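You operate a simulated robot arm through the tools that you are given. There is no shell and no other tool. Be economical: measure what you need, move in short steps, check, and stop when the job is done.

You are at the controls of a simulated robot arm. One attempt, no reset.

## Task
Close the bottom drawer of the blue cabinet. Push the lower drawer of the grey console shut. Press the blue reset button three times. Fetch the green block and set it on the silver drilled plate. Fetch the blue level and set it on the low shelf of the blue bench. Take the yellow level and leave it on the low shelf of the blue bench. Put the pink holder on the blue bench top away on the low shelf of the blue lab bench. Put the orange level on the blue bench top away on the optics bench top. Any order will do. Set down upright: green block.

It is judged by the outcome, as a careful person would: the job done as asked, and still so three seconds after it is handed in. It fails if anything else is knocked over, pushed out of place, dropped, spilled or broken.

## Robot
A 7-joint arm with a two-finger parallel gripper on a trunk, on a base that drives. Base frame: it is fixed to the floor where the robot stands at the start and does not move with it; the origin is under the middle of the robot, x ahead of it, y to its left, z up. Readings come in m, degrees, newtons and seconds.
Its first joint turns from -166.0 to 166.0 degrees. Places, roughly: blue level [3.25, 0.25, 0.75]; blue reset button [1.6, 2, 0.8]; bottom drawer of the blue cabinet [0.8, -0.2, 0.2]; green block [3, 0.5, 0.75]; low shelf of the blue bench [3.6, 0.4, 0.3]; low shelf of the blue lab bench [-4.3, -0.2, 0.4]; lower drawer of the grey console [1.7, 1.8, 0.5]; optics bench top [-3, 0.2, 0.8]; orange level (9x3x3 cm) [3.2, 0.1, 0.8]; pink holder [3.5, 0.25, 0.75]; silver drilled plate (8x12x2 cm) [3.6, 0.3, 0.8]; yellow level [4, 0.5, 0.75]. Payload 3.43 kg.
The tool frame sits at the grasp point between the pads (the TCP): z along the fingers, y along the line on which they close. The tips reach 0.03 m beyond it. The gripper opens to 0.094 m. The fingers are 0.028 m wide and 0.01 m thick; the gripper's body (0.05 by 0.096 m) begins 0.055 m behind the TCP.
Orientation is that of the tool frame in the base frame, as a unit quaternion [w, x, y, z]. With the fingers straight down and closing along the base's y, the tool's x points along the base's -x, its y along +y and its z along -z.

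## Interface
- The arm moves only by the tool play_rows. Its argument "commands" is a list that holds one entry, the list of rows, each a list of 7 numbers: the shift along the tool's x, y, z in m, then the turn, a rotation vector about the tool's x, y, z in degrees, then the opening in per cent of the stroke, from 0 (shut) to 100 (fully open). In form: [[[tx, ty, tz, rx, ry, rz, grip], ...]]. A call has 1 to 8 rows; each row is the pose to reach, as a shift and turn from the pose commanded when the call began, along the tool's axes at that moment. Rows are played at 5 a second. More than 0.05 m and 8.6 degrees between two rows, or a gripper value outside its range, and nothing of the call is played. Where a pose cannot be reached the arm comes as near as it can. A force on the tool above 40 N (or 10 N above the force at the start of the call, whichever is more), or a blocked arm, ends the call early, and 0.2 s more pass. Each finger travels about 0.045 m/s and halts on what it meets, pressing with about 32 N; the grip force reading is that of the motor and also rises with nothing between the fingers. The clock runs only during rows and for 0.2 s after the last one: add rows that repeat a pose to give the fingers time. It gives the time, the measured TCP pose, the force on the tool (base axes), the opening and the grip force at its end, in the units of the frame above (readings bear some noise), with the torque about the TCP (base axes, N m) and any sound that the robot's microphone picked up.
- Cameras (640 x 400 px; columns grow to the right, rows downward): "scene" is now at [0.4615, 0.1779, 1.0428]; the picture's right is [-0.69, -0.73, 0.00], its down [-0.68, 0.64, -0.36] and it looks along [0.26, -0.25, -0.93] (base axes); focal length 273 px, centre (320, 200). "wrist" rides on the gripper at [0.076, 0.014, -0.102] in the tool frame; the picture's right is [-0.18, 0.98, 0.00], its down [-0.75, -0.14, -0.64] and it looks along [-0.63, -0.12, 0.77] (tool axes); focal length 243 px, centre (320, 200). There is no depth. A picture from a camera that has moved, and an enlarged one, comes with that camera's place and axes in the base frame and with its lens.
- capture(camera): a new picture of that camera. It takes no simulated time.
- slide_trunk(by): slides the trunk up (or, below 0, down) by that many m; the arm and the scene camera ride with it, the base frame stays. It gives what a move gives, with no picture.
- base_move(legs): drives the robot by 1 to 6 legs, each [ahead, left, turn to the left] in m, m and degrees, along the robot's own axes; the way and the turn of a leg run together, so that a leg with both is an arc; at most 1.5 m and 180 degrees a leg. The arm and the cameras ride along, it lands a little off, and it stops where it bumps. It gives what a move gives.
- turn_head(pan, tilt): turns the head with the scene camera to pan (to the left, within 103 degrees either way) and tilt (down, from -29 to 69), counted from straight ahead of the robot. It gives what a move gives.
- close_up(camera, box): a new picture of the part [left, top, right, bottom] of that camera's present view, enlarged. It takes no simulated time.
- job_done(): hands the job in; it is judged then, once.

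Work in short steps. Places have to be worked out from the pictures, the camera data and where the tool is seen: move nearer, look again, correct. Check each grasp and each placing, and mend what went wrong. You have 196 turns and 182 pictures in all, those below and enlarged ones among them. Open the gripper and draw the arm clear of the work before you hand the job in, unless the task says otherwise.

The tools are called after "Request:" as name(argument=value, ...) on one line, values as JSON. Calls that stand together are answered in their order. play_rows: Moves the arm, as the interface text tells. Its arguments: {"type":"object","properties":{"commands":{"type":"array"}},"required":["commands"]} The other tools are called the same way: slide_trunk (by) slides the trunk up or down; base_move (legs) drives the base; turn_head (pan, tilt) turns the head that bears the scene camera; capture (camera) takes a picture; close_up (camera, box) takes an enlarged picture of a part of a camera's view; job_done () hands the job in.

At the start:

```text
clock: 0.0
tool_pos: [0.6861, 0.1108, 0.5812]
tcp_rot: [0.0, 0.0, 1.0, 0.0]
contact_force: [0.2, -0.2, 0.5]
torque: [0.0, 0.01, -0.01]
finger_gap: 0.0941
grip_force: 0.1
trunk travel left (down, up): [-0.185, 0.305]
robot x, y, heading: [0.0009, 0.001, -0.2]
head pan, tilt: [-43.5, 68.8]
```

scene: 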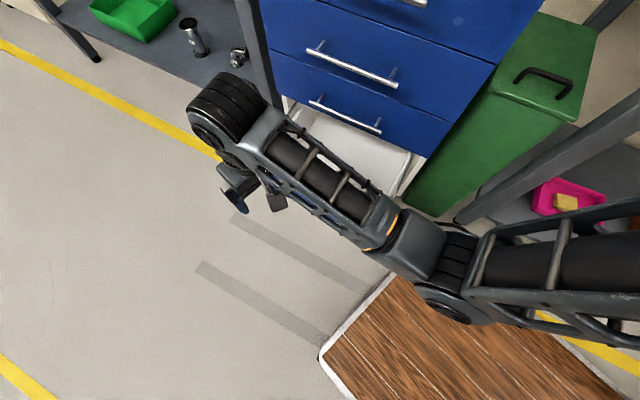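
wrist: 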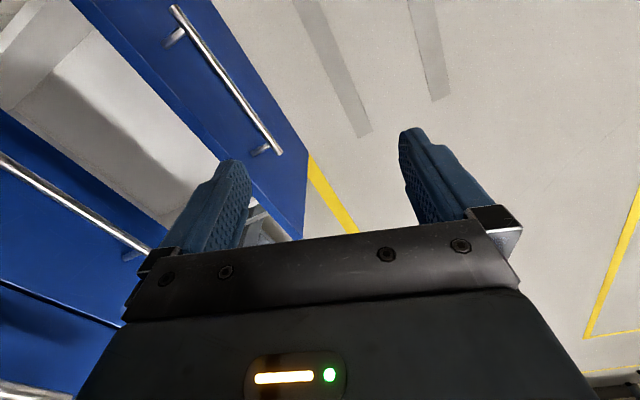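

The pictures show the blue cabinet to the right-ahead with an open bottom drawer. I look around first with the head straight ahead.

Request:
turn_head(pan=0, tilt=30)

Request:
capture(camera="scene")

Request:
turn_head(pan=-50, tilt=35)

Request:
capture(camera="scene")

Request:
turn_head(pan=55, tilt=25)

Request:
capture(camera="scene")

```text
clock: 1.1
tool_pos: [0.6866, 0.1099, 0.5805]
tcp_rot: [0.0, -0.001, 1.0, -0.001]
contact_force: [-0.3, -0.2, -1.0]
torque: [0.0, -0.01, 0.01]
finger_gap: 0.094
grip_force: 0.0
trunk travel left (down, up): [-0.185, 0.305]
robot x, y, heading: [0.0007, -0.0015, -0.2]
head pan, tilt: [0.0, 30.0]
```

```text
179 pictures are left
camera scene: at [0.5114, 0.2163, 1.0942], right [0.0, -1.0, 0.0], down [-0.5, 0.0, -0.87], along [0.87, 0.0, -0.5], focal length 273 px, centre (320, 200)
```

scene: 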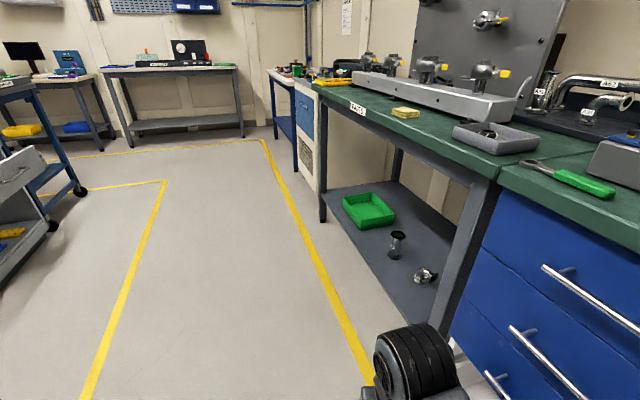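

```text
clock: 2.3
tool_pos: [0.6872, 0.1105, 0.5808]
tcp_rot: [0.0, 0.0, 1.0, 0.0]
contact_force: [0.1, -0.5, -0.6]
torque: [0.0, -0.01, -0.03]
finger_gap: 0.0938
grip_force: 0.0
trunk travel left (down, up): [-0.185, 0.305]
robot x, y, heading: [0.0018, 0.001, -0.1]
head pan, tilt: [-50.0, 35.0]
```

```text
178 pictures are left
camera scene: at [0.4777, 0.149, 1.0865], right [-0.77, -0.64, 0.0], down [-0.37, 0.44, -0.82], along [0.53, -0.63, -0.57], focal length 273 px, centre (320, 200)
```

scene: 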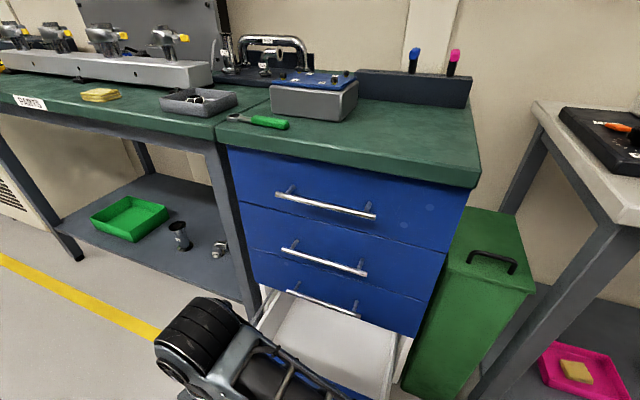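

```text
clock: 4.1
tool_pos: [0.6861, 0.1098, 0.58]
tcp_rot: [-0.001, 0.0, 1.0, 0.0]
contact_force: [-0.7, 0.2, -1.0]
torque: [0.02, 0.02, 0.03]
finger_gap: 0.0942
grip_force: 0.0
trunk travel left (down, up): [-0.185, 0.305]
robot x, y, heading: [-0.0014, 0.0012, -0.0]
head pan, tilt: [55.0, 25.0]
```

```text
177 pictures are left
camera scene: at [0.4739, 0.2919, 1.1023], right [0.82, -0.57, 0.0], down [-0.24, -0.35, -0.91], along [0.52, 0.74, -0.42], focal length 273 px, centre (320, 200)
```

scene: 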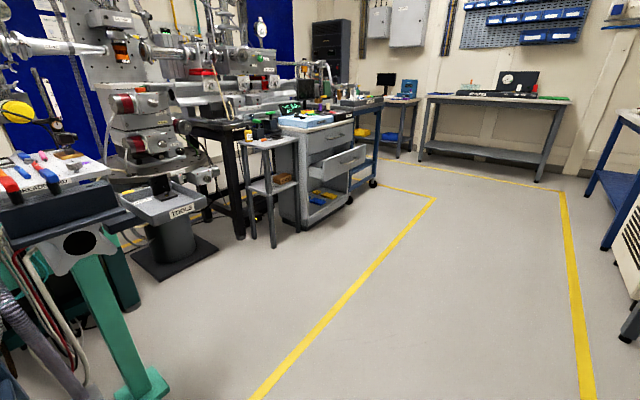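

The cabinet is turned about 20° and its bottom drawer sticks out about 0.3 m, with the front near (0.72, -0.08). I drive to a spot squarely in front of it, turned -70°.

Request:
base_move(legs=[[0.45, 0.55, 0], [0, 0, -69.5]])

Request:
turn_head(pan=0, tilt=55)

Request:
capture(camera="scene")

Request:
capture(camera="wrist")

```text
clock: 5.8
tool_pos: [0.7815, 0.2247, 0.5808]
tcp_rot: [0.001, 0.011, 1.0, 0.0]
contact_force: [0.1, 0.7, 0.5]
torque: [0.02, 0.02, 0.0]
finger_gap: 0.0938
grip_force: 0.0
trunk travel left (down, up): [-0.185, 0.305]
robot x, y, heading: [0.0901, 0.1256, -1.0]
head pan, tilt: [55.0, 25.0]
stopped in leg 1: the robot was blocked; the commanded pose is now the measured one
```

```text
clock: 7.1
tool_pos: [0.7829, 0.2244, 0.5816]
tcp_rot: [0.001, 0.009, 1.0, 0.0]
contact_force: [0.1, -0.1, -0.9]
torque: [0.0, 0.0, -0.02]
finger_gap: 0.0943
grip_force: 0.1
trunk travel left (down, up): [-0.185, 0.305]
robot x, y, heading: [0.095, 0.1265, -1.1]
head pan, tilt: [0.0, 55.0]
```

```text
176 pictures are left
camera scene: at [0.59, 0.3339, 1.0583], right [-0.02, -1.0, 0.0], down [-0.82, 0.01, -0.57], along [0.57, -0.01, -0.82], focal length 273 px, centre (320, 200)
```

scene: 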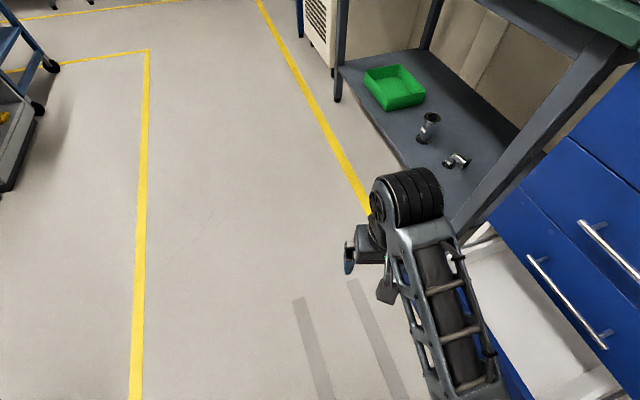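

```text
175 pictures are left
camera wrist: at [0.7059, 0.2403, 0.683], right [0.2, 0.98, 0.0], down [0.75, -0.16, 0.64], along [0.63, -0.13, -0.77], focal length 243 px, centre (320, 200)
```

wrist: 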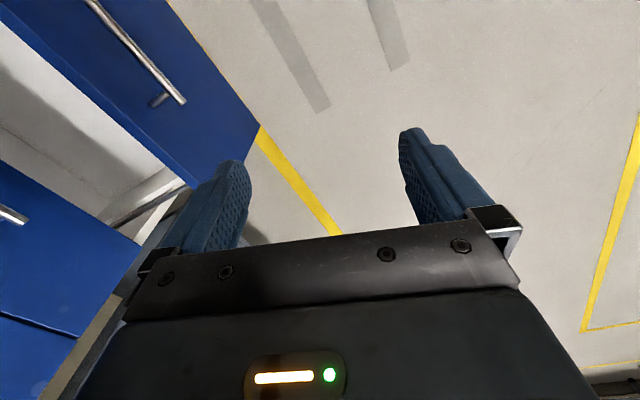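

The base was blocked; I look to both sides downward to find what it touched.

Request:
turn_head(pan=-75, tilt=60)

Request:
capture(camera="scene")

Request:
turn_head(pan=90, tilt=50)

Request:
capture(camera="scene")

```text
clock: 8.5
tool_pos: [0.7826, 0.2246, 0.5815]
tcp_rot: [0.001, 0.009, 1.0, 0.0]
contact_force: [-0.3, 0.0, -0.4]
torque: [0.0, -0.04, -0.01]
finger_gap: 0.094
grip_force: 0.1
trunk travel left (down, up): [-0.185, 0.305]
robot x, y, heading: [0.0981, 0.1253, -1.1]
head pan, tilt: [-75.0, 60.0]
```

```text
174 pictures are left
camera scene: at [0.5341, 0.2704, 1.0522], right [-0.97, -0.24, 0.0], down [-0.21, 0.84, -0.5], along [0.12, -0.49, -0.87], focal length 273 px, centre (320, 200)
```

scene: 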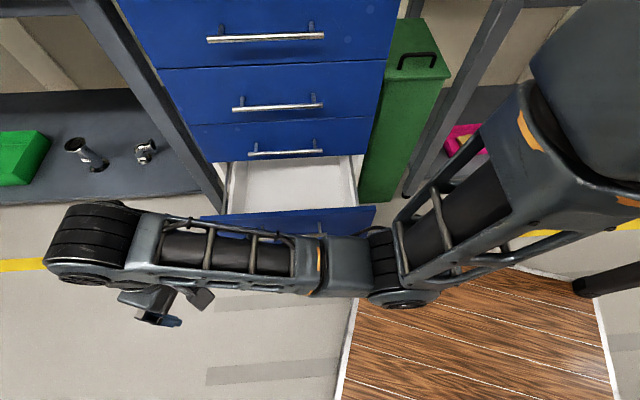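

```text
clock: 11.1
tool_pos: [0.7813, 0.2252, 0.5817]
tcp_rot: [0.001, 0.01, 1.0, 0.0]
contact_force: [-0.1, 0.3, -0.1]
torque: [-0.01, 0.01, -0.02]
finger_gap: 0.0942
grip_force: 0.0
trunk travel left (down, up): [-0.185, 0.305]
robot x, y, heading: [0.0948, 0.1292, -0.7]
head pan, tilt: [90.0, 50.0]
```

```text
173 pictures are left
camera scene: at [0.5194, 0.4121, 1.0648], right [1.0, -0.02, 0.0], down [-0.01, -0.77, -0.64], along [0.01, 0.64, -0.77], focal length 273 px, centre (320, 200)
```

scene: 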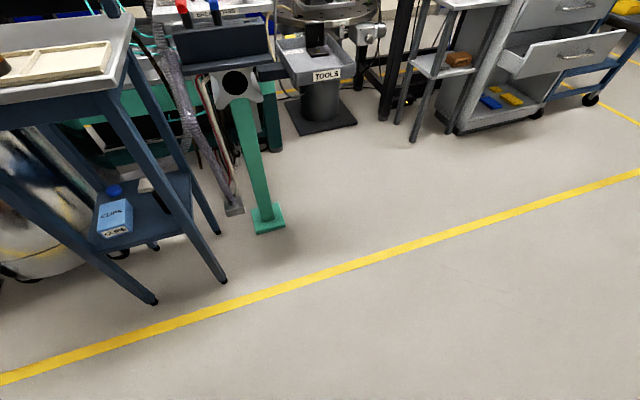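

The front right corner of the base was scraping the drawer end. I go left first, then ahead, then turn toward the cabinet.

Request:
base_move(legs=[[0, 0.32, 0], [0.43, 0.0, 0], [0, 0, -69], [-0.1, 0, 0]])

Request:
turn_head(pan=0, tilt=55)

Request:
capture(camera="scene")

Request:
capture(camera="wrist")

```text
clock: 11.9
tool_pos: [0.7805, 0.2327, 0.5815]
tcp_rot: [0.001, 0.011, 1.0, 0.0]
contact_force: [-0.5, -0.4, -0.8]
torque: [-0.01, 0.01, 0.05]
finger_gap: 0.0939
grip_force: 0.1
trunk travel left (down, up): [-0.185, 0.305]
robot x, y, heading: [0.091, 0.1388, -1.1]
head pan, tilt: [90.0, 50.0]
stopped in leg 1: the robot was blocked; the commanded pose is now the measured one
```

```text
clock: 13.5
tool_pos: [0.7807, 0.2336, 0.5814]
tcp_rot: [0.0, 0.011, 1.0, 0.0]
contact_force: [0.0, -0.3, 0.1]
torque: [-0.01, -0.01, -0.03]
finger_gap: 0.094
grip_force: 0.0
trunk travel left (down, up): [-0.185, 0.305]
robot x, y, heading: [0.0901, 0.1373, -1.4]
head pan, tilt: [0.0, 55.0]
```

```text
172 pictures are left
camera scene: at [0.5878, 0.3432, 1.0583], right [-0.02, -1.0, 0.0], down [-0.82, 0.02, -0.57], along [0.57, -0.01, -0.82], focal length 273 px, centre (320, 200)
```

scene: 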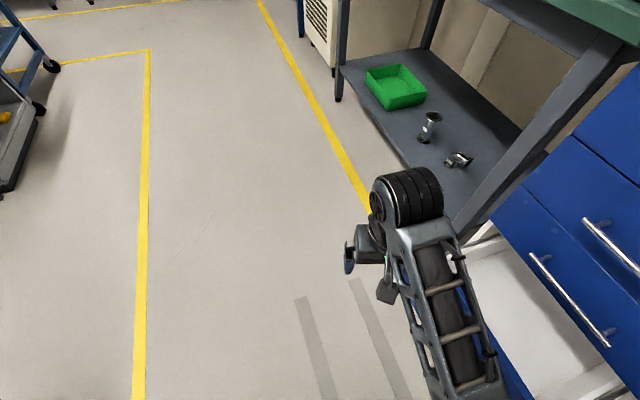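

```text
171 pictures are left
camera wrist: at [0.7035, 0.2493, 0.683], right [0.21, 0.98, 0.0], down [0.75, -0.16, 0.64], along [0.63, -0.13, -0.77], focal length 243 px, centre (320, 200)
```

wrist: 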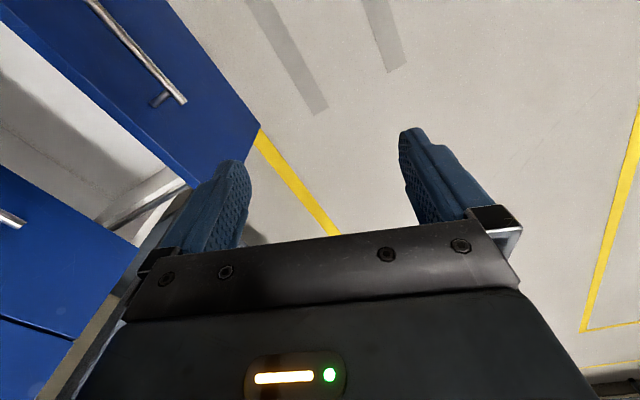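

Moving left is blocked, so something stands at the left rear. I look there.

Request:
turn_head(pan=103, tilt=65)

Request:
capture(camera="scene")

Request:
turn_head(pan=-103, tilt=50)

Request:
capture(camera="scene")

```text
clock: 15.3
tool_pos: [0.781, 0.2326, 0.5817]
tcp_rot: [0.002, 0.011, 1.0, 0.0]
contact_force: [-0.3, 1.5, 0.7]
torque: [0.01, -0.01, 0.0]
finger_gap: 0.0941
grip_force: 0.0
trunk travel left (down, up): [-0.185, 0.305]
robot x, y, heading: [0.0889, 0.1366, -1.1]
head pan, tilt: [103.0, 65.0]
```

```text
170 pictures are left
camera scene: at [0.5033, 0.404, 1.0467], right [0.98, 0.2, 0.0], down [0.19, -0.89, -0.42], along [-0.09, 0.41, -0.91], focal length 273 px, centre (320, 200)
```

scene: 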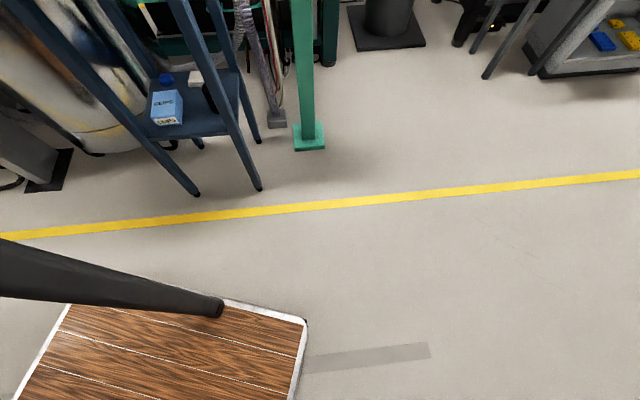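

```text
clock: 18.3
tool_pos: [0.7796, 0.2327, 0.5811]
tcp_rot: [0.001, 0.011, 1.0, 0.0]
contact_force: [0.6, 0.7, 0.2]
torque: [0.0, -0.02, -0.04]
finger_gap: 0.0941
grip_force: 0.0
trunk travel left (down, up): [-0.185, 0.305]
robot x, y, heading: [0.0909, 0.1388, -1.2]
head pan, tilt: [-103.0, 50.0]
```

```text
169 pictures are left
camera scene: at [0.4969, 0.2699, 1.0648], right [-0.97, 0.24, 0.0], down [0.19, 0.74, -0.64], along [-0.16, -0.62, -0.77], focal length 273 px, centre (320, 200)
```

scene: 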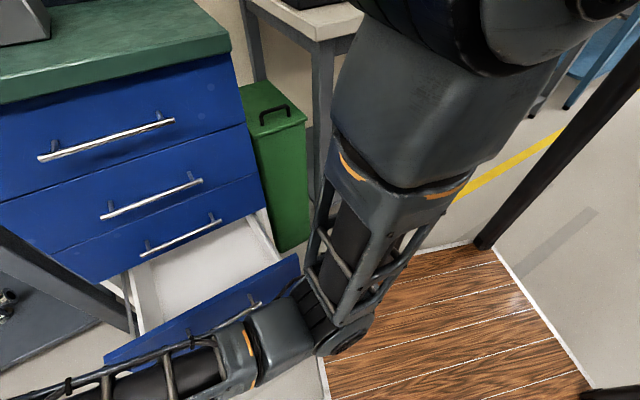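

The dark post on the left may be a free-standing object touching the base. I look at it at a shallower tilt.

Request:
turn_head(pan=103, tilt=25)

Request:
capture(camera="scene")

Request:
turn_head(pan=103, tilt=-10)

Request:
capture(camera="scene")

Request:
turn_head(pan=103, tilt=69)

Request:
close_up(camera="scene", box=[0, 200, 320, 400])

```text
clock: 21.3
tool_pos: [0.7794, 0.2329, 0.5809]
tcp_rot: [0.0, 0.011, 1.0, -0.001]
contact_force: [0.7, 0.1, 0.1]
torque: [0.02, 0.0, 0.03]
finger_gap: 0.094
grip_force: 0.0
trunk travel left (down, up): [-0.185, 0.305]
robot x, y, heading: [0.0919, 0.138, -1.3]
head pan, tilt: [103.0, 25.0]
```

```text
168 pictures are left
camera scene: at [0.4969, 0.4348, 1.1023], right [0.98, 0.2, 0.0], down [0.09, -0.41, -0.91], along [-0.19, 0.89, -0.42], focal length 273 px, centre (320, 200)
```

scene: 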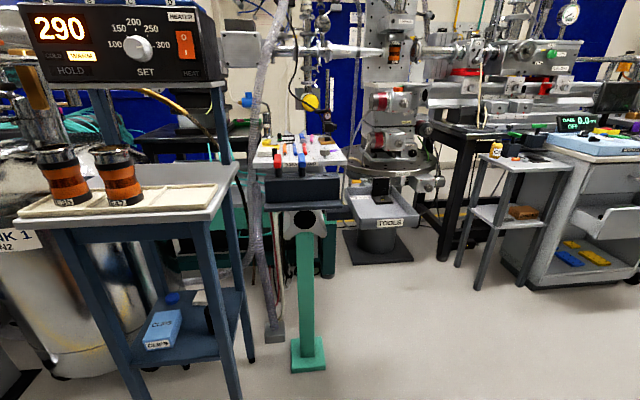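

```text
clock: 22.3
tool_pos: [0.7802, 0.2337, 0.5799]
tcp_rot: [0.0, 0.011, 1.0, 0.0]
contact_force: [-0.3, -1.0, -0.9]
torque: [0.02, 0.01, 0.02]
finger_gap: 0.094
grip_force: 0.0
trunk travel left (down, up): [-0.185, 0.305]
robot x, y, heading: [0.0894, 0.1373, -1.2]
head pan, tilt: [103.0, -10.0]
```

```text
167 pictures are left
camera scene: at [0.4985, 0.4271, 1.1578], right [0.98, 0.21, 0.0], down [-0.04, 0.17, -0.98], along [-0.2, 0.96, 0.17], focal length 273 px, centre (320, 200)
```

scene: 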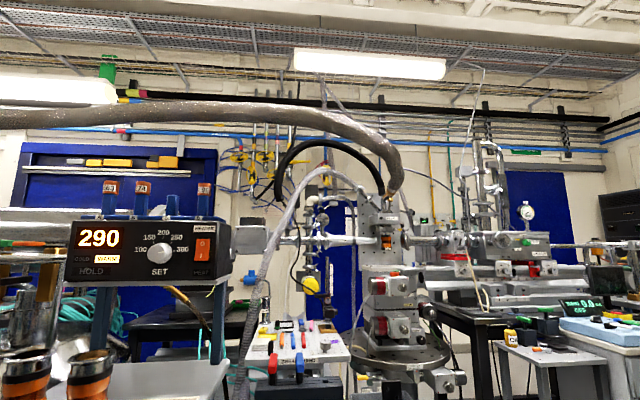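

```text
clock: 23.8
tool_pos: [0.7791, 0.2322, 0.5802]
tcp_rot: [0.002, 0.012, 1.0, 0.0]
contact_force: [0.6, -0.1, 0.0]
torque: [0.02, 0.06, 0.01]
finger_gap: 0.0942
grip_force: 0.0
trunk travel left (down, up): [-0.185, 0.305]
robot x, y, heading: [0.0926, 0.1335, -1.2]
head pan, tilt: [103.0, 68.8]
```

```text
2.00 times, centred on (160, 300) of scene
camera zoom: at [0.5043, 0.3994, 1.0429], right [0.98, 0.21, 0.0], down [0.19, -0.91, -0.36], along [-0.07, 0.36, -0.93], focal length 546 px, centre (640, 0)
```

zoom: 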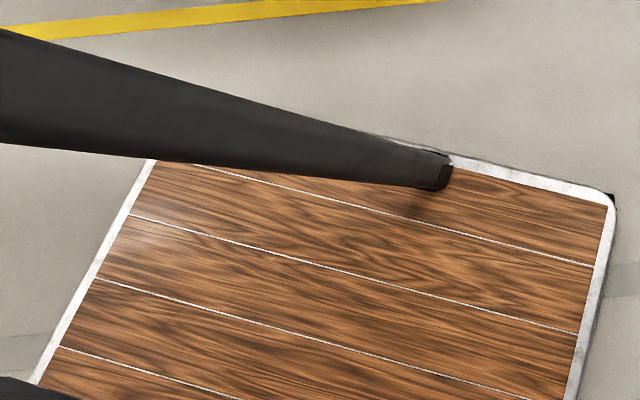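

The posts belong to the robot and I see no obstacle on the left. I test a small backward move followed by a left move, in case the corner hooks the drawer end.

Request:
base_move(legs=[[-0.06, 0, 0], [0, 0.1, 0]])

```text
clock: 25.5
tool_pos: [0.7239, 0.333, 0.5813]
tcp_rot: [0.0, 0.013, 1.0, 0.0]
contact_force: [-0.1, -0.8, -0.3]
torque: [0.01, 0.01, 0.01]
finger_gap: 0.0939
grip_force: 0.0
trunk travel left (down, up): [-0.185, 0.305]
robot x, y, heading: [0.0358, 0.2382, -1.3]
head pan, tilt: [103.0, 68.8]
```

That freed it. Continue left, then ahead.

Request:
base_move(legs=[[0, 0.2, 0], [0.48, 0.0, 0]])

Request:
turn_head(pan=-75, tilt=60)

Request:
capture(camera="scene")

```text
clock: 29.6
tool_pos: [1.2069, 0.5193, 0.5814]
tcp_rot: [0.001, 0.013, 1.0, 0.0]
contact_force: [0.4, -0.4, 0.8]
torque: [0.02, 0.01, -0.01]
finger_gap: 0.094
grip_force: 0.1
trunk travel left (down, up): [-0.185, 0.305]
robot x, y, heading: [0.5147, 0.4286, -1.2]
head pan, tilt: [103.0, 68.8]
```

```text
clock: 32.3
tool_pos: [1.2062, 0.5198, 0.581]
tcp_rot: [0.001, 0.013, 1.0, 0.0]
contact_force: [-1.2, 0.1, 0.5]
torque: [-0.02, -0.01, -0.04]
finger_gap: 0.0937
grip_force: 0.0
trunk travel left (down, up): [-0.185, 0.305]
robot x, y, heading: [0.5191, 0.4268, -1.2]
head pan, tilt: [-75.0, 60.0]
```

```text
165 pictures are left
camera scene: at [0.9584, 0.5683, 1.0522], right [-0.97, -0.24, 0.0], down [-0.2, 0.84, -0.5], along [0.12, -0.49, -0.87], focal length 273 px, centre (320, 200)
```

scene: 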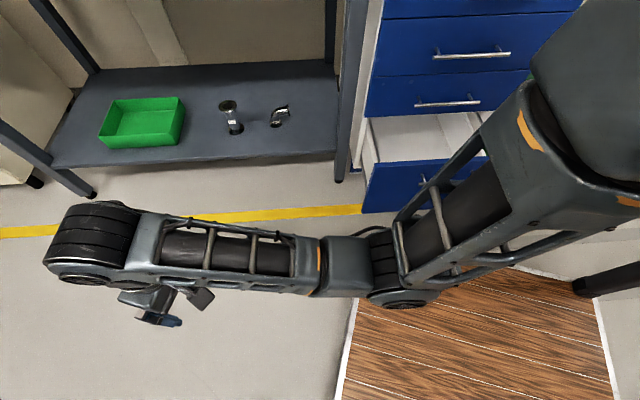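

The drawer panel runs from about u=.40 to .87 along its face, front at n≈-0.29, height 0.05–0.37. I turn to face it and back off.

Request:
base_move(legs=[[0, 0, -68.3], [-0.28, 0, 0]])

Request:
turn_head(pan=0, tilt=50)

Request:
capture(camera="scene")

Request:
capture(camera="wrist")

```text
clock: 35.1
tool_pos: [0.9722, -0.0977, 0.5806]
tcp_rot: [0.004, 0.476, 0.88, 0.004]
contact_force: [0.4, 0.5, -0.6]
torque: [0.01, -0.04, 0.01]
finger_gap: 0.094
grip_force: 0.0
trunk travel left (down, up): [-0.185, 0.305]
robot x, y, heading: [0.5143, 0.4271, -59.7]
head pan, tilt: [-75.0, 60.0]
stopped in leg 1: the force on the tool passed its limit at 119 N (the readings are from after the stop); the commanded pose is now the measured one
```

```text
clock: 36.5
tool_pos: [0.9737, -0.0966, 0.5815]
tcp_rot: [0.004, 0.476, 0.879, 0.004]
contact_force: [0.2, 1.2, -0.2]
torque: [0.0, 0.01, 0.02]
finger_gap: 0.0941
grip_force: 0.1
trunk travel left (down, up): [-0.185, 0.305]
robot x, y, heading: [0.5192, 0.4315, -59.6]
head pan, tilt: [0.0, 50.0]
```

```text
164 pictures are left
camera scene: at [0.9542, 0.108, 1.0648], right [-0.86, -0.51, 0.0], down [-0.39, 0.66, -0.64], along [0.33, -0.55, -0.77], focal length 273 px, centre (320, 200)
```

scene: 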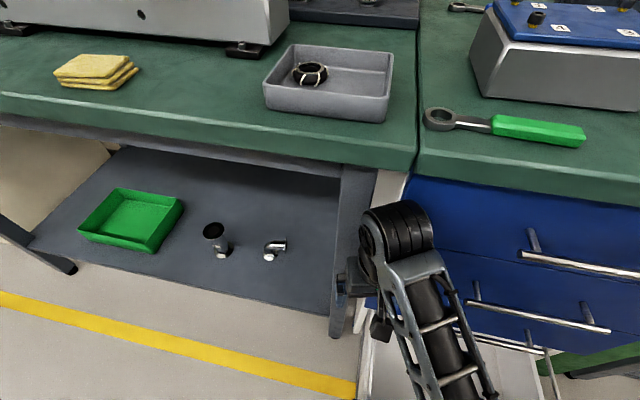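

```text
163 pictures are left
camera wrist: at [0.941, -0.0255, 0.683], right [0.92, 0.38, 0.01], down [0.29, -0.71, 0.64], along [0.25, -0.59, -0.77], focal length 243 px, centre (320, 200)
```

wrist: 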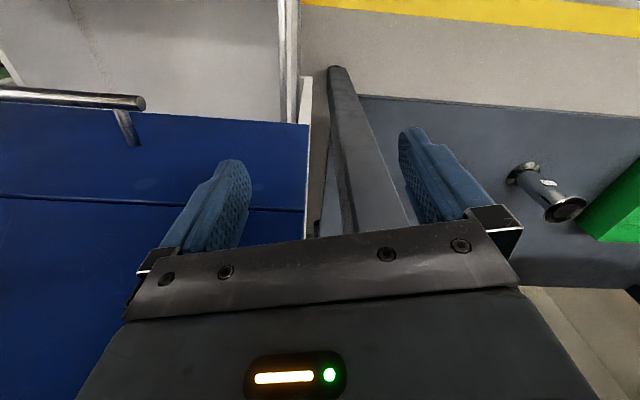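

The tool touched the bench leg at the cabinet's edge; I back straight away before turning further.

Request:
base_move(legs=[[-0.25, 0, 0], [0, 0, -9.5]])

Request:
capture(camera="scene")

Request:
capture(camera="wrist")

```text
clock: 38.6
tool_pos: [0.907, 0.09, 0.581]
tcp_rot: [0.004, 0.457, 0.89, 0.004]
contact_force: [-0.3, 0.3, 0.1]
torque: [0.02, 0.02, 0.0]
finger_gap: 0.0942
grip_force: 0.1
trunk travel left (down, up): [-0.185, 0.305]
robot x, y, heading: [0.4302, 0.598, -57.2]
head pan, tilt: [0.0, 50.0]
stopped in leg 1: the robot was blocked; the commanded pose is now the measured one
```

```text
162 pictures are left
camera scene: at [0.8814, 0.2927, 1.0648], right [-0.84, -0.54, 0.0], down [-0.42, 0.64, -0.64], along [0.35, -0.54, -0.77], focal length 273 px, centre (320, 200)
```

scene: 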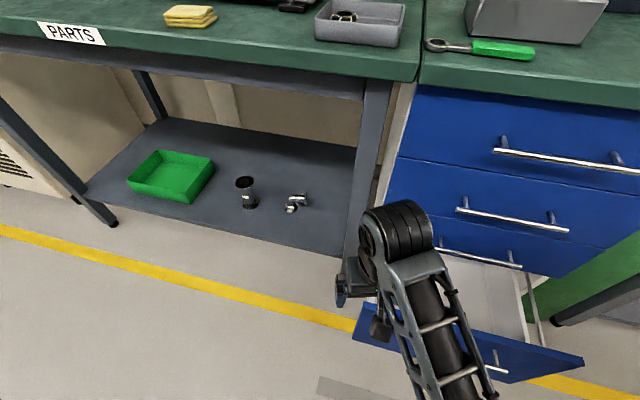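

```text
161 pictures are left
camera wrist: at [0.8736, 0.1589, 0.683], right [0.91, 0.42, 0.01], down [0.32, -0.7, 0.64], along [0.28, -0.58, -0.77], focal length 243 px, centre (320, 200)
```

wrist: 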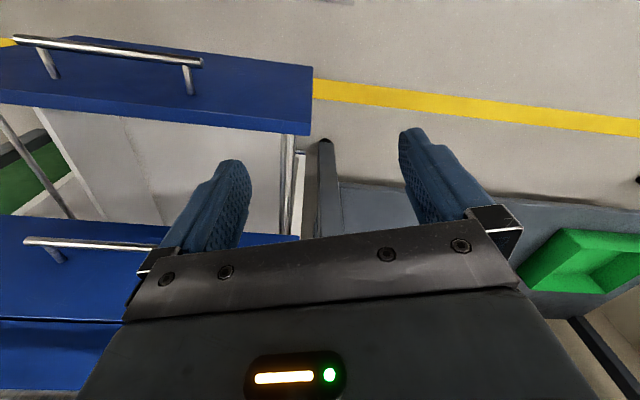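

Backing up touched a table leg behind. I'll shift left along the aisle, square up, and back off where there's free space behind, then push with the arm reaching slightly right.

Request:
base_move(legs=[[0.05, 0, 0], [0, 0.28, 0], [0, 0, -12.3], [-0.15, 0, 0]])

Request:
turn_head(pan=-20, tilt=50)

Request:
capture(camera="scene")

```text
clock: 42.8
tool_pos: [1.0562, 0.2096, 0.5816]
tcp_rot: [0.006, 0.528, 0.849, 0.004]
contact_force: [0.1, 0.3, 0.0]
torque: [0.03, 0.02, 0.0]
finger_gap: 0.094
grip_force: 0.1
trunk travel left (down, up): [-0.185, 0.305]
robot x, y, heading: [0.667, 0.7865, -66.5]
head pan, tilt: [0.0, 50.0]
stopped in leg 4: the robot was blocked; the commanded pose is now the measured one
```

```text
clock: 43.6
tool_pos: [1.0565, 0.2078, 0.5812]
tcp_rot: [0.005, 0.529, 0.849, 0.002]
contact_force: [0.2, 0.4, -0.1]
torque: [0.0, -0.02, 0.0]
finger_gap: 0.094
grip_force: 0.0
trunk travel left (down, up): [-0.185, 0.305]
robot x, y, heading: [0.6734, 0.7839, -66.6]
head pan, tilt: [-20.0, 50.0]
```

```text
160 pictures are left
camera scene: at [1.0371, 0.408, 1.0648], right [-1.0, -0.06, 0.0], down [-0.05, 0.76, -0.64], along [0.04, -0.64, -0.77], focal length 273 px, centre (320, 200)
```

scene: 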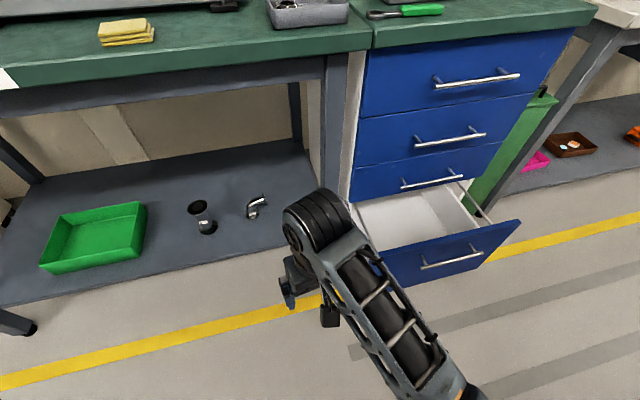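

The rear just touches the foot stand; I'm at n≈0.5 in front of the panel, enough space. I nudge forward, square up, then swing the tool right with the gripper closing.

Request:
base_move(legs=[[0.03, 0, 0], [0, 0, -3]])

Request:
play_rows(commands=[[[0.009, -0.047, 0, 0, 0, 0, 50], [0.018, -0.095, 0, 0, 0, 0, 0], [0.027, -0.142, 0, 0, 0, 0, 0], [0.035, -0.19, 0, 0, 0, 0, 0], [0.044, -0.237, 0, 0, 0, 0, 0], [0.053, -0.285, 0, 0, 0, 0, 0], [0.062, -0.332, 0, 0, 0, 0, 0], [0.07, -0.38, 0, 0, 0, 0, 0]]])

Request:
capture(camera="wrist")

```text
clock: 44.9
tool_pos: [1.0363, 0.1612, 0.5814]
tcp_rot: [0.005, 0.551, 0.834, 0.004]
contact_force: [-0.3, 0.0, -0.5]
torque: [0.02, -0.01, 0.0]
finger_gap: 0.094
grip_force: 0.1
trunk travel left (down, up): [-0.185, 0.305]
robot x, y, heading: [0.6845, 0.755, -69.7]
head pan, tilt: [-20.0, 50.0]
```

```text
clock: 46.7
tool_pos: [0.6602, 0.0777, 0.5759]
tcp_rot: [0.005, 0.551, 0.835, 0.003]
contact_force: [-0.6, 0.7, 0.5]
torque: [0.01, -0.02, 0.03]
finger_gap: 0.0
grip_force: 32.1
trunk travel left (down, up): [-0.185, 0.305]
robot x, y, heading: [0.6799, 0.7521, -69.7]
head pan, tilt: [-20.0, 50.0]
```

```text
159 pictures are left
camera wrist: at [0.6419, 0.1537, 0.6782], right [0.98, 0.22, 0.01], down [0.16, -0.75, 0.64], along [0.15, -0.63, -0.76], focal length 243 px, centre (320, 200)
```

wrist: 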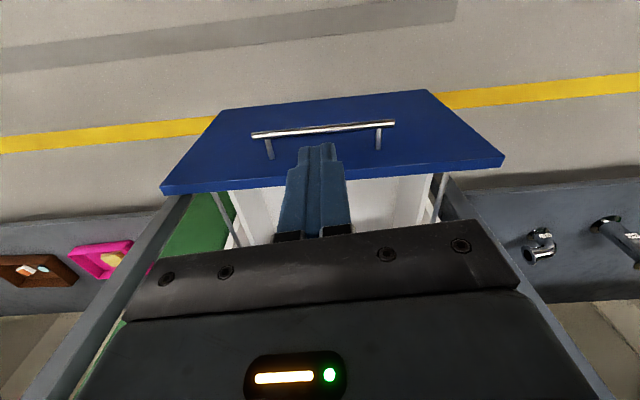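

The tool is centred in front of the drawer panel (face n≈-0.28). I lower it ~0.36 m with a 30° forward tilt, in front of the panel.

Request:
play_rows(commands=[[[0, 0, 0.045, 0, -4, 0, 0], [0, 0, 0.09, 0, -8, 0, 0], [0, 0, 0.135, 0, -12, 0, 0], [0, 0, 0.18, 0, -16, 0, 0], [0, 0, 0.225, 0, -20, 0, 0], [0, 0, 0.27, 0, -24, 0, 0], [0, 0, 0.315, 0, -27, 0, 0], [0, 0, 0.36, 0, -30, 0, 0]]])

Request:
capture(camera="wrist")

Request:
capture(camera="scene")

```text
clock: 48.5
tool_pos: [0.6653, 0.0779, 0.2133]
tcp_rot: [0.22, 0.534, 0.804, -0.139]
contact_force: [0.3, 0.7, -0.1]
torque: [-0.05, 0.05, -0.04]
finger_gap: 0.0
grip_force: 32.1
trunk travel left (down, up): [-0.185, 0.305]
robot x, y, heading: [0.6799, 0.7593, -69.7]
head pan, tilt: [-20.0, 50.0]
```

```text
158 pictures are left
camera wrist: at [0.6323, 0.1918, 0.264], right [0.97, 0.24, 0.1], down [-0.01, -0.36, 0.93], along [0.26, -0.9, -0.35], focal length 243 px, centre (320, 200)
```

wrist: 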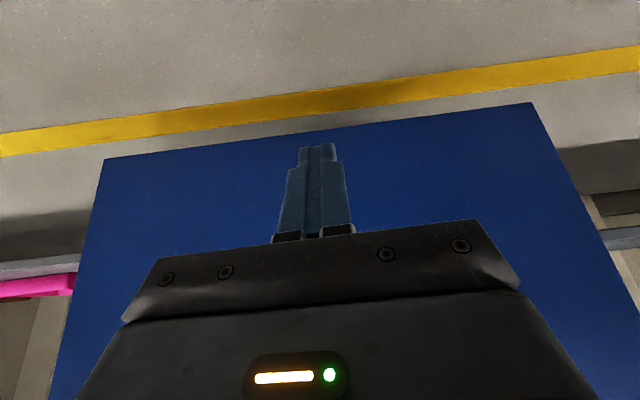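

```text
157 pictures are left
camera scene: at [1.0286, 0.3617, 1.0647], right [-1.0, -0.01, 0.0], down [0.0, 0.77, -0.64], along [0.0, -0.64, -0.77], focal length 273 px, centre (320, 200)
```

scene: 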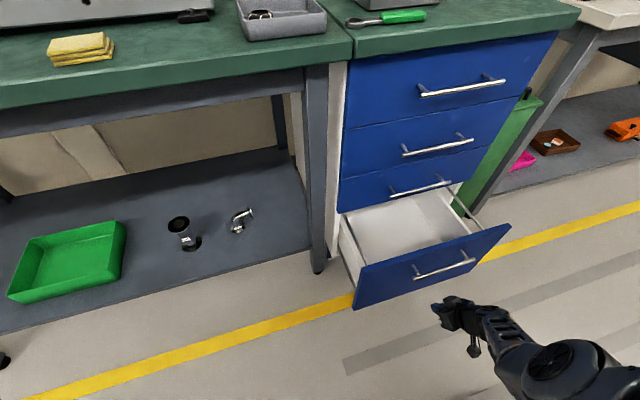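

The tool is low, in front of the panel and clear. I drive forward to push.

Request:
base_move(legs=[[0.22, 0, 0]])

Request:
capture(camera="scene")

```text
clock: 50.2
tool_pos: [0.7451, -0.1309, 0.2146]
tcp_rot: [0.222, 0.533, 0.805, -0.14]
contact_force: [0.0, 0.4, 0.0]
torque: [0.02, 0.0, -0.01]
finger_gap: 0.0003
grip_force: 32.1
trunk travel left (down, up): [-0.185, 0.305]
robot x, y, heading: [0.7571, 0.5493, -69.6]
head pan, tilt: [-20.0, 50.0]
```

```text
156 pictures are left
camera scene: at [1.1062, 0.1542, 1.0648], right [-1.0, -0.01, 0.0], down [-0.01, 0.77, -0.64], along [0.0, -0.64, -0.77], focal length 273 px, centre (320, 200)
```

scene: 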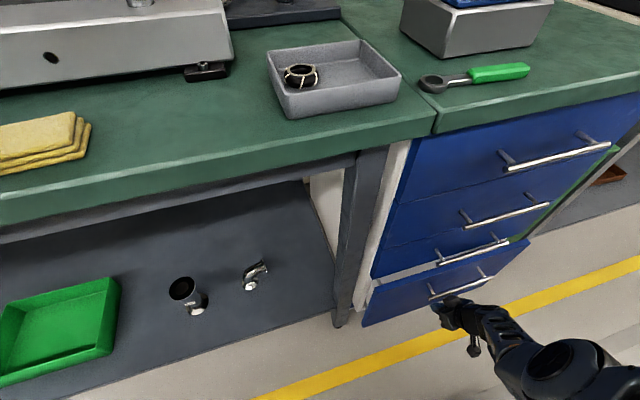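

The drawer is moving with hardly any force; a few more centimetres remain.

Request:
base_move(legs=[[0.06, 0, 0]])

Request:
capture(camera="scene")

```text
clock: 51.2
tool_pos: [0.7637, -0.1777, 0.2107]
tcp_rot: [0.218, 0.535, 0.805, -0.137]
contact_force: [0.3, -0.3, 0.8]
torque: [-0.03, 0.0, -0.04]
finger_gap: 0.0
grip_force: 32.5
trunk travel left (down, up): [-0.185, 0.305]
robot x, y, heading: [0.7787, 0.4986, -69.2]
head pan, tilt: [-20.0, 50.0]
stopped in leg 1: the force on the tool passed its limit at 132 N (the readings are from after the stop); the commanded pose is now the measured one
```

```text
155 pictures are left
camera scene: at [1.1258, 0.101, 1.0647], right [-1.0, -0.01, 0.0], down [-0.01, 0.77, -0.64], along [0.0, -0.64, -0.77], focal length 273 px, centre (320, 200)
```

scene: 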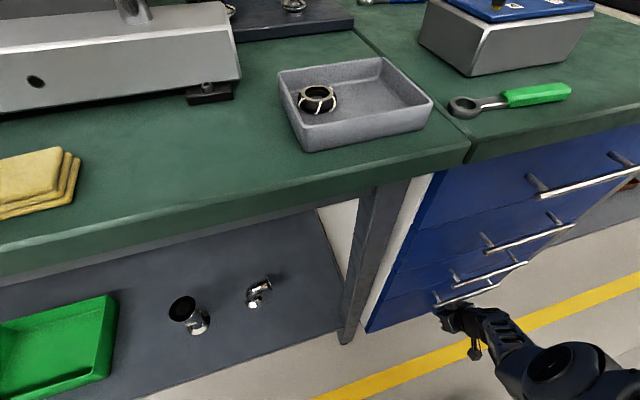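

Force stop at the end and the face looks flush. I back off and raise the arm, then verify.

Request:
base_move(legs=[[-0.2, 0, 0]])

Request:
play_rows(commands=[[[-0.02, 0, -0.035, 0, 4, 0, 0], [-0.04, 0, -0.075, 0, 8, 0, 0], [-0.06, 0, -0.115, 0, 12, 0, 0], [-0.08, 0, -0.155, 0, 16, 0, 0], [-0.1, 0, -0.195, 0, 20, 0, 0], [-0.12, 0, -0.235, 0, 24, 0, 0], [-0.14, 0, -0.275, 0, 27, 0, 0], [-0.16, 0, -0.31, 0, 30, 0, 0]]])

Request:
capture(camera="scene")

Request:
turn_head(pan=103, tilt=30)

Request:
capture(camera="scene")

```text
clock: 52.8
tool_pos: [0.6935, 0.0104, 0.2112]
tcp_rot: [0.217, 0.535, 0.805, -0.137]
contact_force: [-0.4, 0.3, -0.7]
torque: [0.0, 0.01, -0.02]
finger_gap: 0.0
grip_force: 31.8
trunk travel left (down, up): [-0.185, 0.305]
robot x, y, heading: [0.7037, 0.682, -69.4]
head pan, tilt: [-20.0, 50.0]
```

```text
clock: 54.6
tool_pos: [0.6828, 0.0233, 0.5599]
tcp_rot: [0.003, 0.552, 0.834, 0.006]
contact_force: [-1.1, 0.0, -0.9]
torque: [-0.01, -0.04, 0.01]
finger_gap: 0.0
grip_force: 32.1
trunk travel left (down, up): [-0.185, 0.305]
robot x, y, heading: [0.7055, 0.6842, -69.6]
head pan, tilt: [-20.0, 50.0]
```

```text
154 pictures are left
camera scene: at [1.0561, 0.2883, 1.0647], right [-1.0, -0.01, 0.0], down [-0.01, 0.77, -0.64], along [0.0, -0.64, -0.77], focal length 273 px, centre (320, 200)
```

scene: 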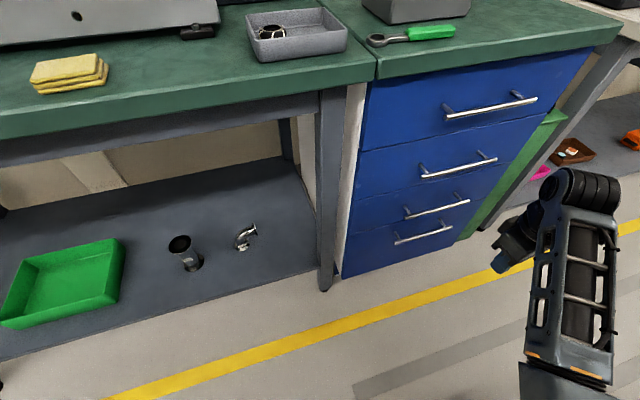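

```text
clock: 56.7
tool_pos: [0.6848, 0.0229, 0.5582]
tcp_rot: [0.002, 0.552, 0.834, 0.005]
contact_force: [0.1, 0.3, -0.8]
torque: [0.01, 0.0, 0.02]
finger_gap: 0.0
grip_force: 32.0
trunk travel left (down, up): [-0.185, 0.305]
robot x, y, heading: [0.7097, 0.6877, -69.6]
head pan, tilt: [103.0, 30.0]
```

```text
153 pictures are left
camera scene: at [1.1311, 0.415, 1.0943], right [0.55, -0.84, 0.0], down [-0.42, -0.28, -0.87], along [0.72, 0.48, -0.5], focal length 273 px, centre (320, 200)
```

scene: 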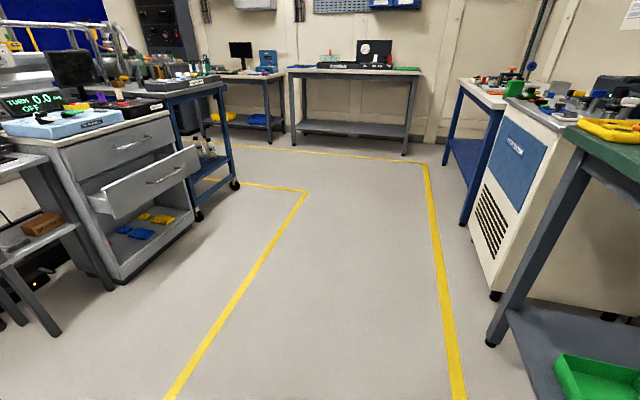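

The bottom drawer is shut. The whole room is rotated 20°: the console front lies along the same direction, spanning about (1.40,1.87)–(1.97,2.07). I drive up the aisle and turn to face it.

Request:
base_move(legs=[[0, 0, 90], [1.3, -0.2, 0], [0, 0, 90]])

Request:
turn_head(pan=0, tilt=35)

Request:
capture(camera="scene")

Request:
capture(camera="wrist")

```text
clock: 59.0
tool_pos: [1.1092, 0.1846, 0.559]
tcp_rot: [-0.001, 0.288, 0.958, 0.007]
contact_force: [-0.1, 0.6, 0.5]
torque: [-0.01, 0.01, -0.01]
finger_gap: 0.0003
grip_force: 31.9
trunk travel left (down, up): [-0.185, 0.305]
robot x, y, heading: [0.7655, 0.7504, -36.1]
head pan, tilt: [103.0, 30.0]
stopped in leg 1: the robot was blocked; the commanded pose is now the measured one
```

```text
clock: 60.9
tool_pos: [1.1089, 0.1846, 0.5591]
tcp_rot: [0.0, 0.288, 0.958, 0.007]
contact_force: [-0.1, 0.7, 1.2]
torque: [-0.01, 0.0, -0.02]
finger_gap: 0.0
grip_force: 32.0
trunk travel left (down, up): [-0.185, 0.305]
robot x, y, heading: [0.7644, 0.748, -36.0]
head pan, tilt: [0.0, 35.0]
```

```text
152 pictures are left
camera scene: at [1.3016, 0.6247, 1.0865], right [-0.59, -0.81, 0.0], down [-0.46, 0.34, -0.82], along [0.66, -0.48, -0.57], focal length 273 px, centre (320, 200)
```

scene: 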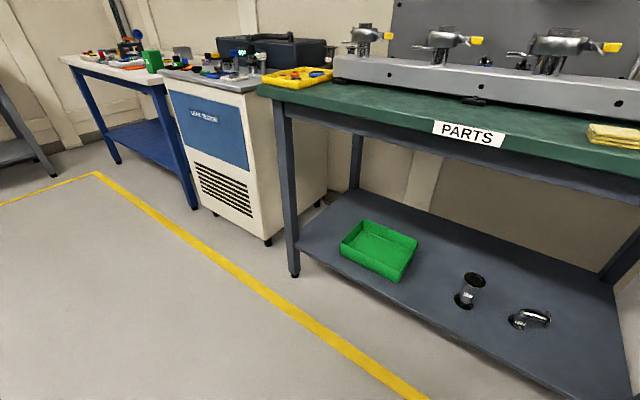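

```text
151 pictures are left
camera wrist: at [1.0529, 0.2377, 0.6614], right [0.7, 0.72, 0.01], down [0.55, -0.54, 0.64], along [0.46, -0.44, -0.77], focal length 243 px, centre (320, 200)
```

wrist: 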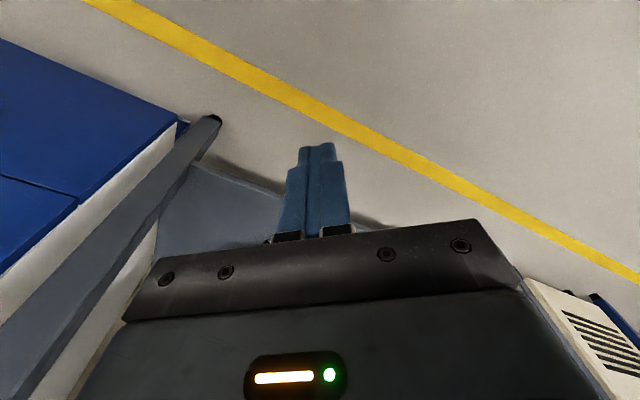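

The rear swung into something at the stand. I slide along the aisle direction first, then turn where there is more room.

Request:
base_move(legs=[[0.06, 0.0, 0], [0.33, 0.5, 0], [0, 0, 56.5]])

Request:
turn_head(pan=60, tilt=35)

Request:
capture(camera="scene")

```text
clock: 67.3
tool_pos: [2.0337, 0.8841, 0.5595]
tcp_rot: [-0.003, -0.192, 0.981, 0.006]
contact_force: [0.1, -0.1, 0.1]
torque: [-0.01, -0.01, 0.0]
finger_gap: 0.0
grip_force: 32.0
trunk travel left (down, up): [-0.185, 0.305]
robot x, y, heading: [1.3753, 0.9198, 19.8]
head pan, tilt: [0.0, 35.0]
```

```text
clock: 68.6
tool_pos: [2.0326, 0.8848, 0.5599]
tcp_rot: [-0.002, -0.192, 0.981, 0.007]
contact_force: [-0.1, 1.0, 0.1]
torque: [-0.04, 0.0, -0.03]
finger_gap: 0.0
grip_force: 31.3
trunk travel left (down, up): [-0.185, 0.305]
robot x, y, heading: [1.3761, 0.9183, 19.9]
head pan, tilt: [60.0, 35.0]
```

```text
150 pictures are left
camera scene: at [1.7118, 1.3499, 1.0865], right [0.98, -0.18, 0.0], down [-0.1, -0.56, -0.82], along [0.15, 0.81, -0.57], focal length 273 px, centre (320, 200)
```

scene: 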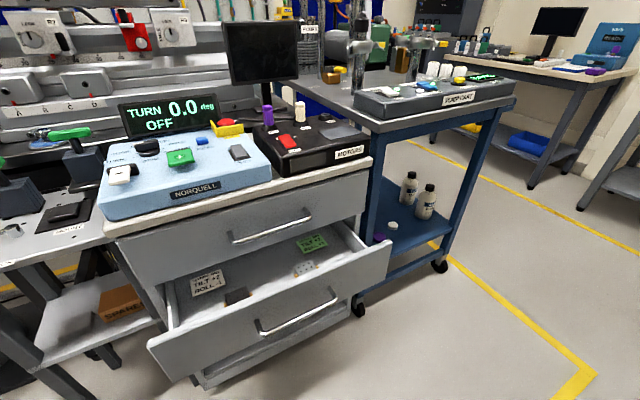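

The console's lower drawer front is at n≈1.05, z≈0.42–0.58, u≈1.94–2.52; its closed plane is n≈1.25. I position facing it with the tool beside the handle.

Request:
base_move(legs=[[0.52, -0.15, 0], [0, 0, 90.5]])

Request:
turn_head(pan=0, tilt=40)

Request:
capture(camera="scene")

Request:
capture(camera="wrist")

```text
clock: 75.5
tool_pos: [1.9626, 1.6185, 0.5585]
tcp_rot: [0.005, 0.827, -0.563, -0.002]
contact_force: [0.2, 0.1, -0.7]
torque: [0.0, -0.01, -0.02]
finger_gap: 0.0
grip_force: 31.7
trunk travel left (down, up): [-0.185, 0.305]
robot x, y, heading: [1.9233, 0.9558, 108.9]
head pan, tilt: [60.0, 35.0]
```

```text
clock: 76.8
tool_pos: [1.9625, 1.6183, 0.5591]
tcp_rot: [0.006, 0.827, -0.563, -0.002]
contact_force: [0.0, -0.2, 0.7]
torque: [0.04, -0.01, -0.01]
finger_gap: 0.0
grip_force: 32.1
trunk travel left (down, up): [-0.185, 0.305]
robot x, y, heading: [1.9222, 0.9553, 109.1]
head pan, tilt: [0.0, 40.0]
```

```text
149 pictures are left
camera scene: at [1.5527, 1.3679, 1.079], right [0.94, 0.33, 0.0], down [0.21, -0.61, -0.77], along [-0.25, 0.72, -0.64], focal length 273 px, centre (320, 200)
```

scene: 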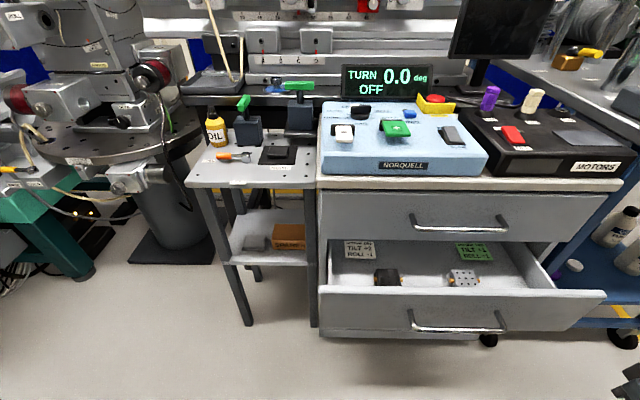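

```text
148 pictures are left
camera wrist: at [1.9784, 1.5431, 0.6614], right [-0.98, -0.19, 0.01], down [-0.14, 0.76, 0.64], along [-0.13, 0.62, -0.77], focal length 243 px, centre (320, 200)
```

wrist: 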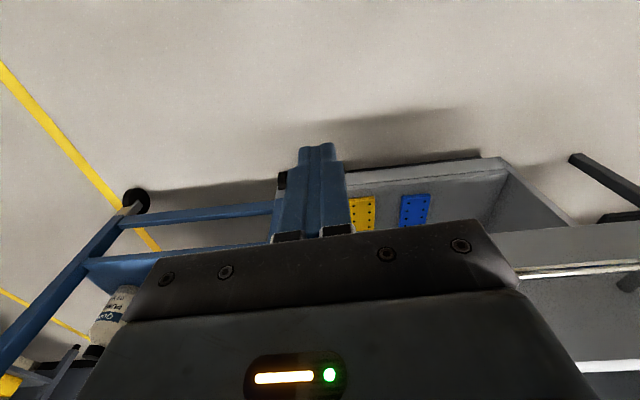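

TCP at u≈2.405, beside the handle's right end, n≈0.83. I tilt and lower to z≈0.5, then drive forward.

Request:
play_rows(commands=[[[0, 0, 0.012, 0, -7.5, 0, 0], [0, 0, 0.025, 0, -15, 0, 0], [0, 0, 0.04, 0, -22.5, 0, 0], [0, 0, 0.06, 0, -30, 0, 0]]])

Request:
base_move(legs=[[0.3, 0, 0]])

Request:
capture(camera="scene")

```text
clock: 77.8
tool_pos: [1.9631, 1.6158, 0.499]
tcp_rot: [-0.142, 0.797, -0.545, -0.218]
contact_force: [-1.1, 0.4, 0.4]
torque: [0.03, -0.01, -0.02]
finger_gap: 0.0001
grip_force: 31.6
trunk travel left (down, up): [-0.185, 0.305]
robot x, y, heading: [1.9206, 0.9591, 109.1]
head pan, tilt: [0.0, 40.0]
```

```text
clock: 79.8
tool_pos: [1.8712, 1.8823, 0.4977]
tcp_rot: [-0.138, 0.797, -0.547, -0.214]
contact_force: [-1.3, 0.3, 0.1]
torque: [0.01, 0.01, 0.02]
finger_gap: 0.0
grip_force: 31.4
trunk travel left (down, up): [-0.185, 0.305]
robot x, y, heading: [1.8308, 1.2272, 109.1]
head pan, tilt: [0.0, 40.0]
stopped in leg 1: the force on the tool passed its limit at 69 N (the readings are from after the stop); the commanded pose is now the measured one
```

```text
147 pictures are left
camera scene: at [1.4604, 1.6372, 1.0789], right [0.95, 0.33, 0.0], down [0.21, -0.61, -0.77], along [-0.25, 0.72, -0.64], focal length 273 px, centre (320, 200)
```

scene: 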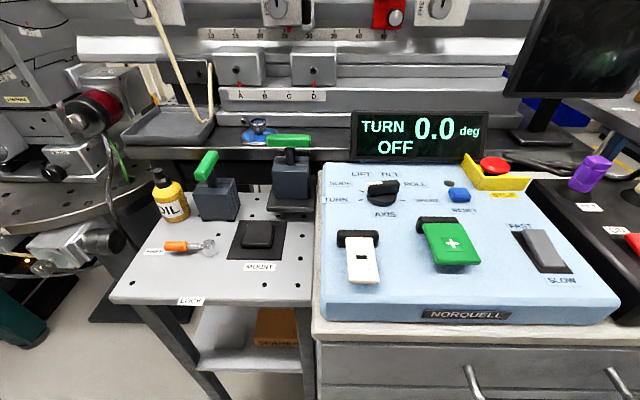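

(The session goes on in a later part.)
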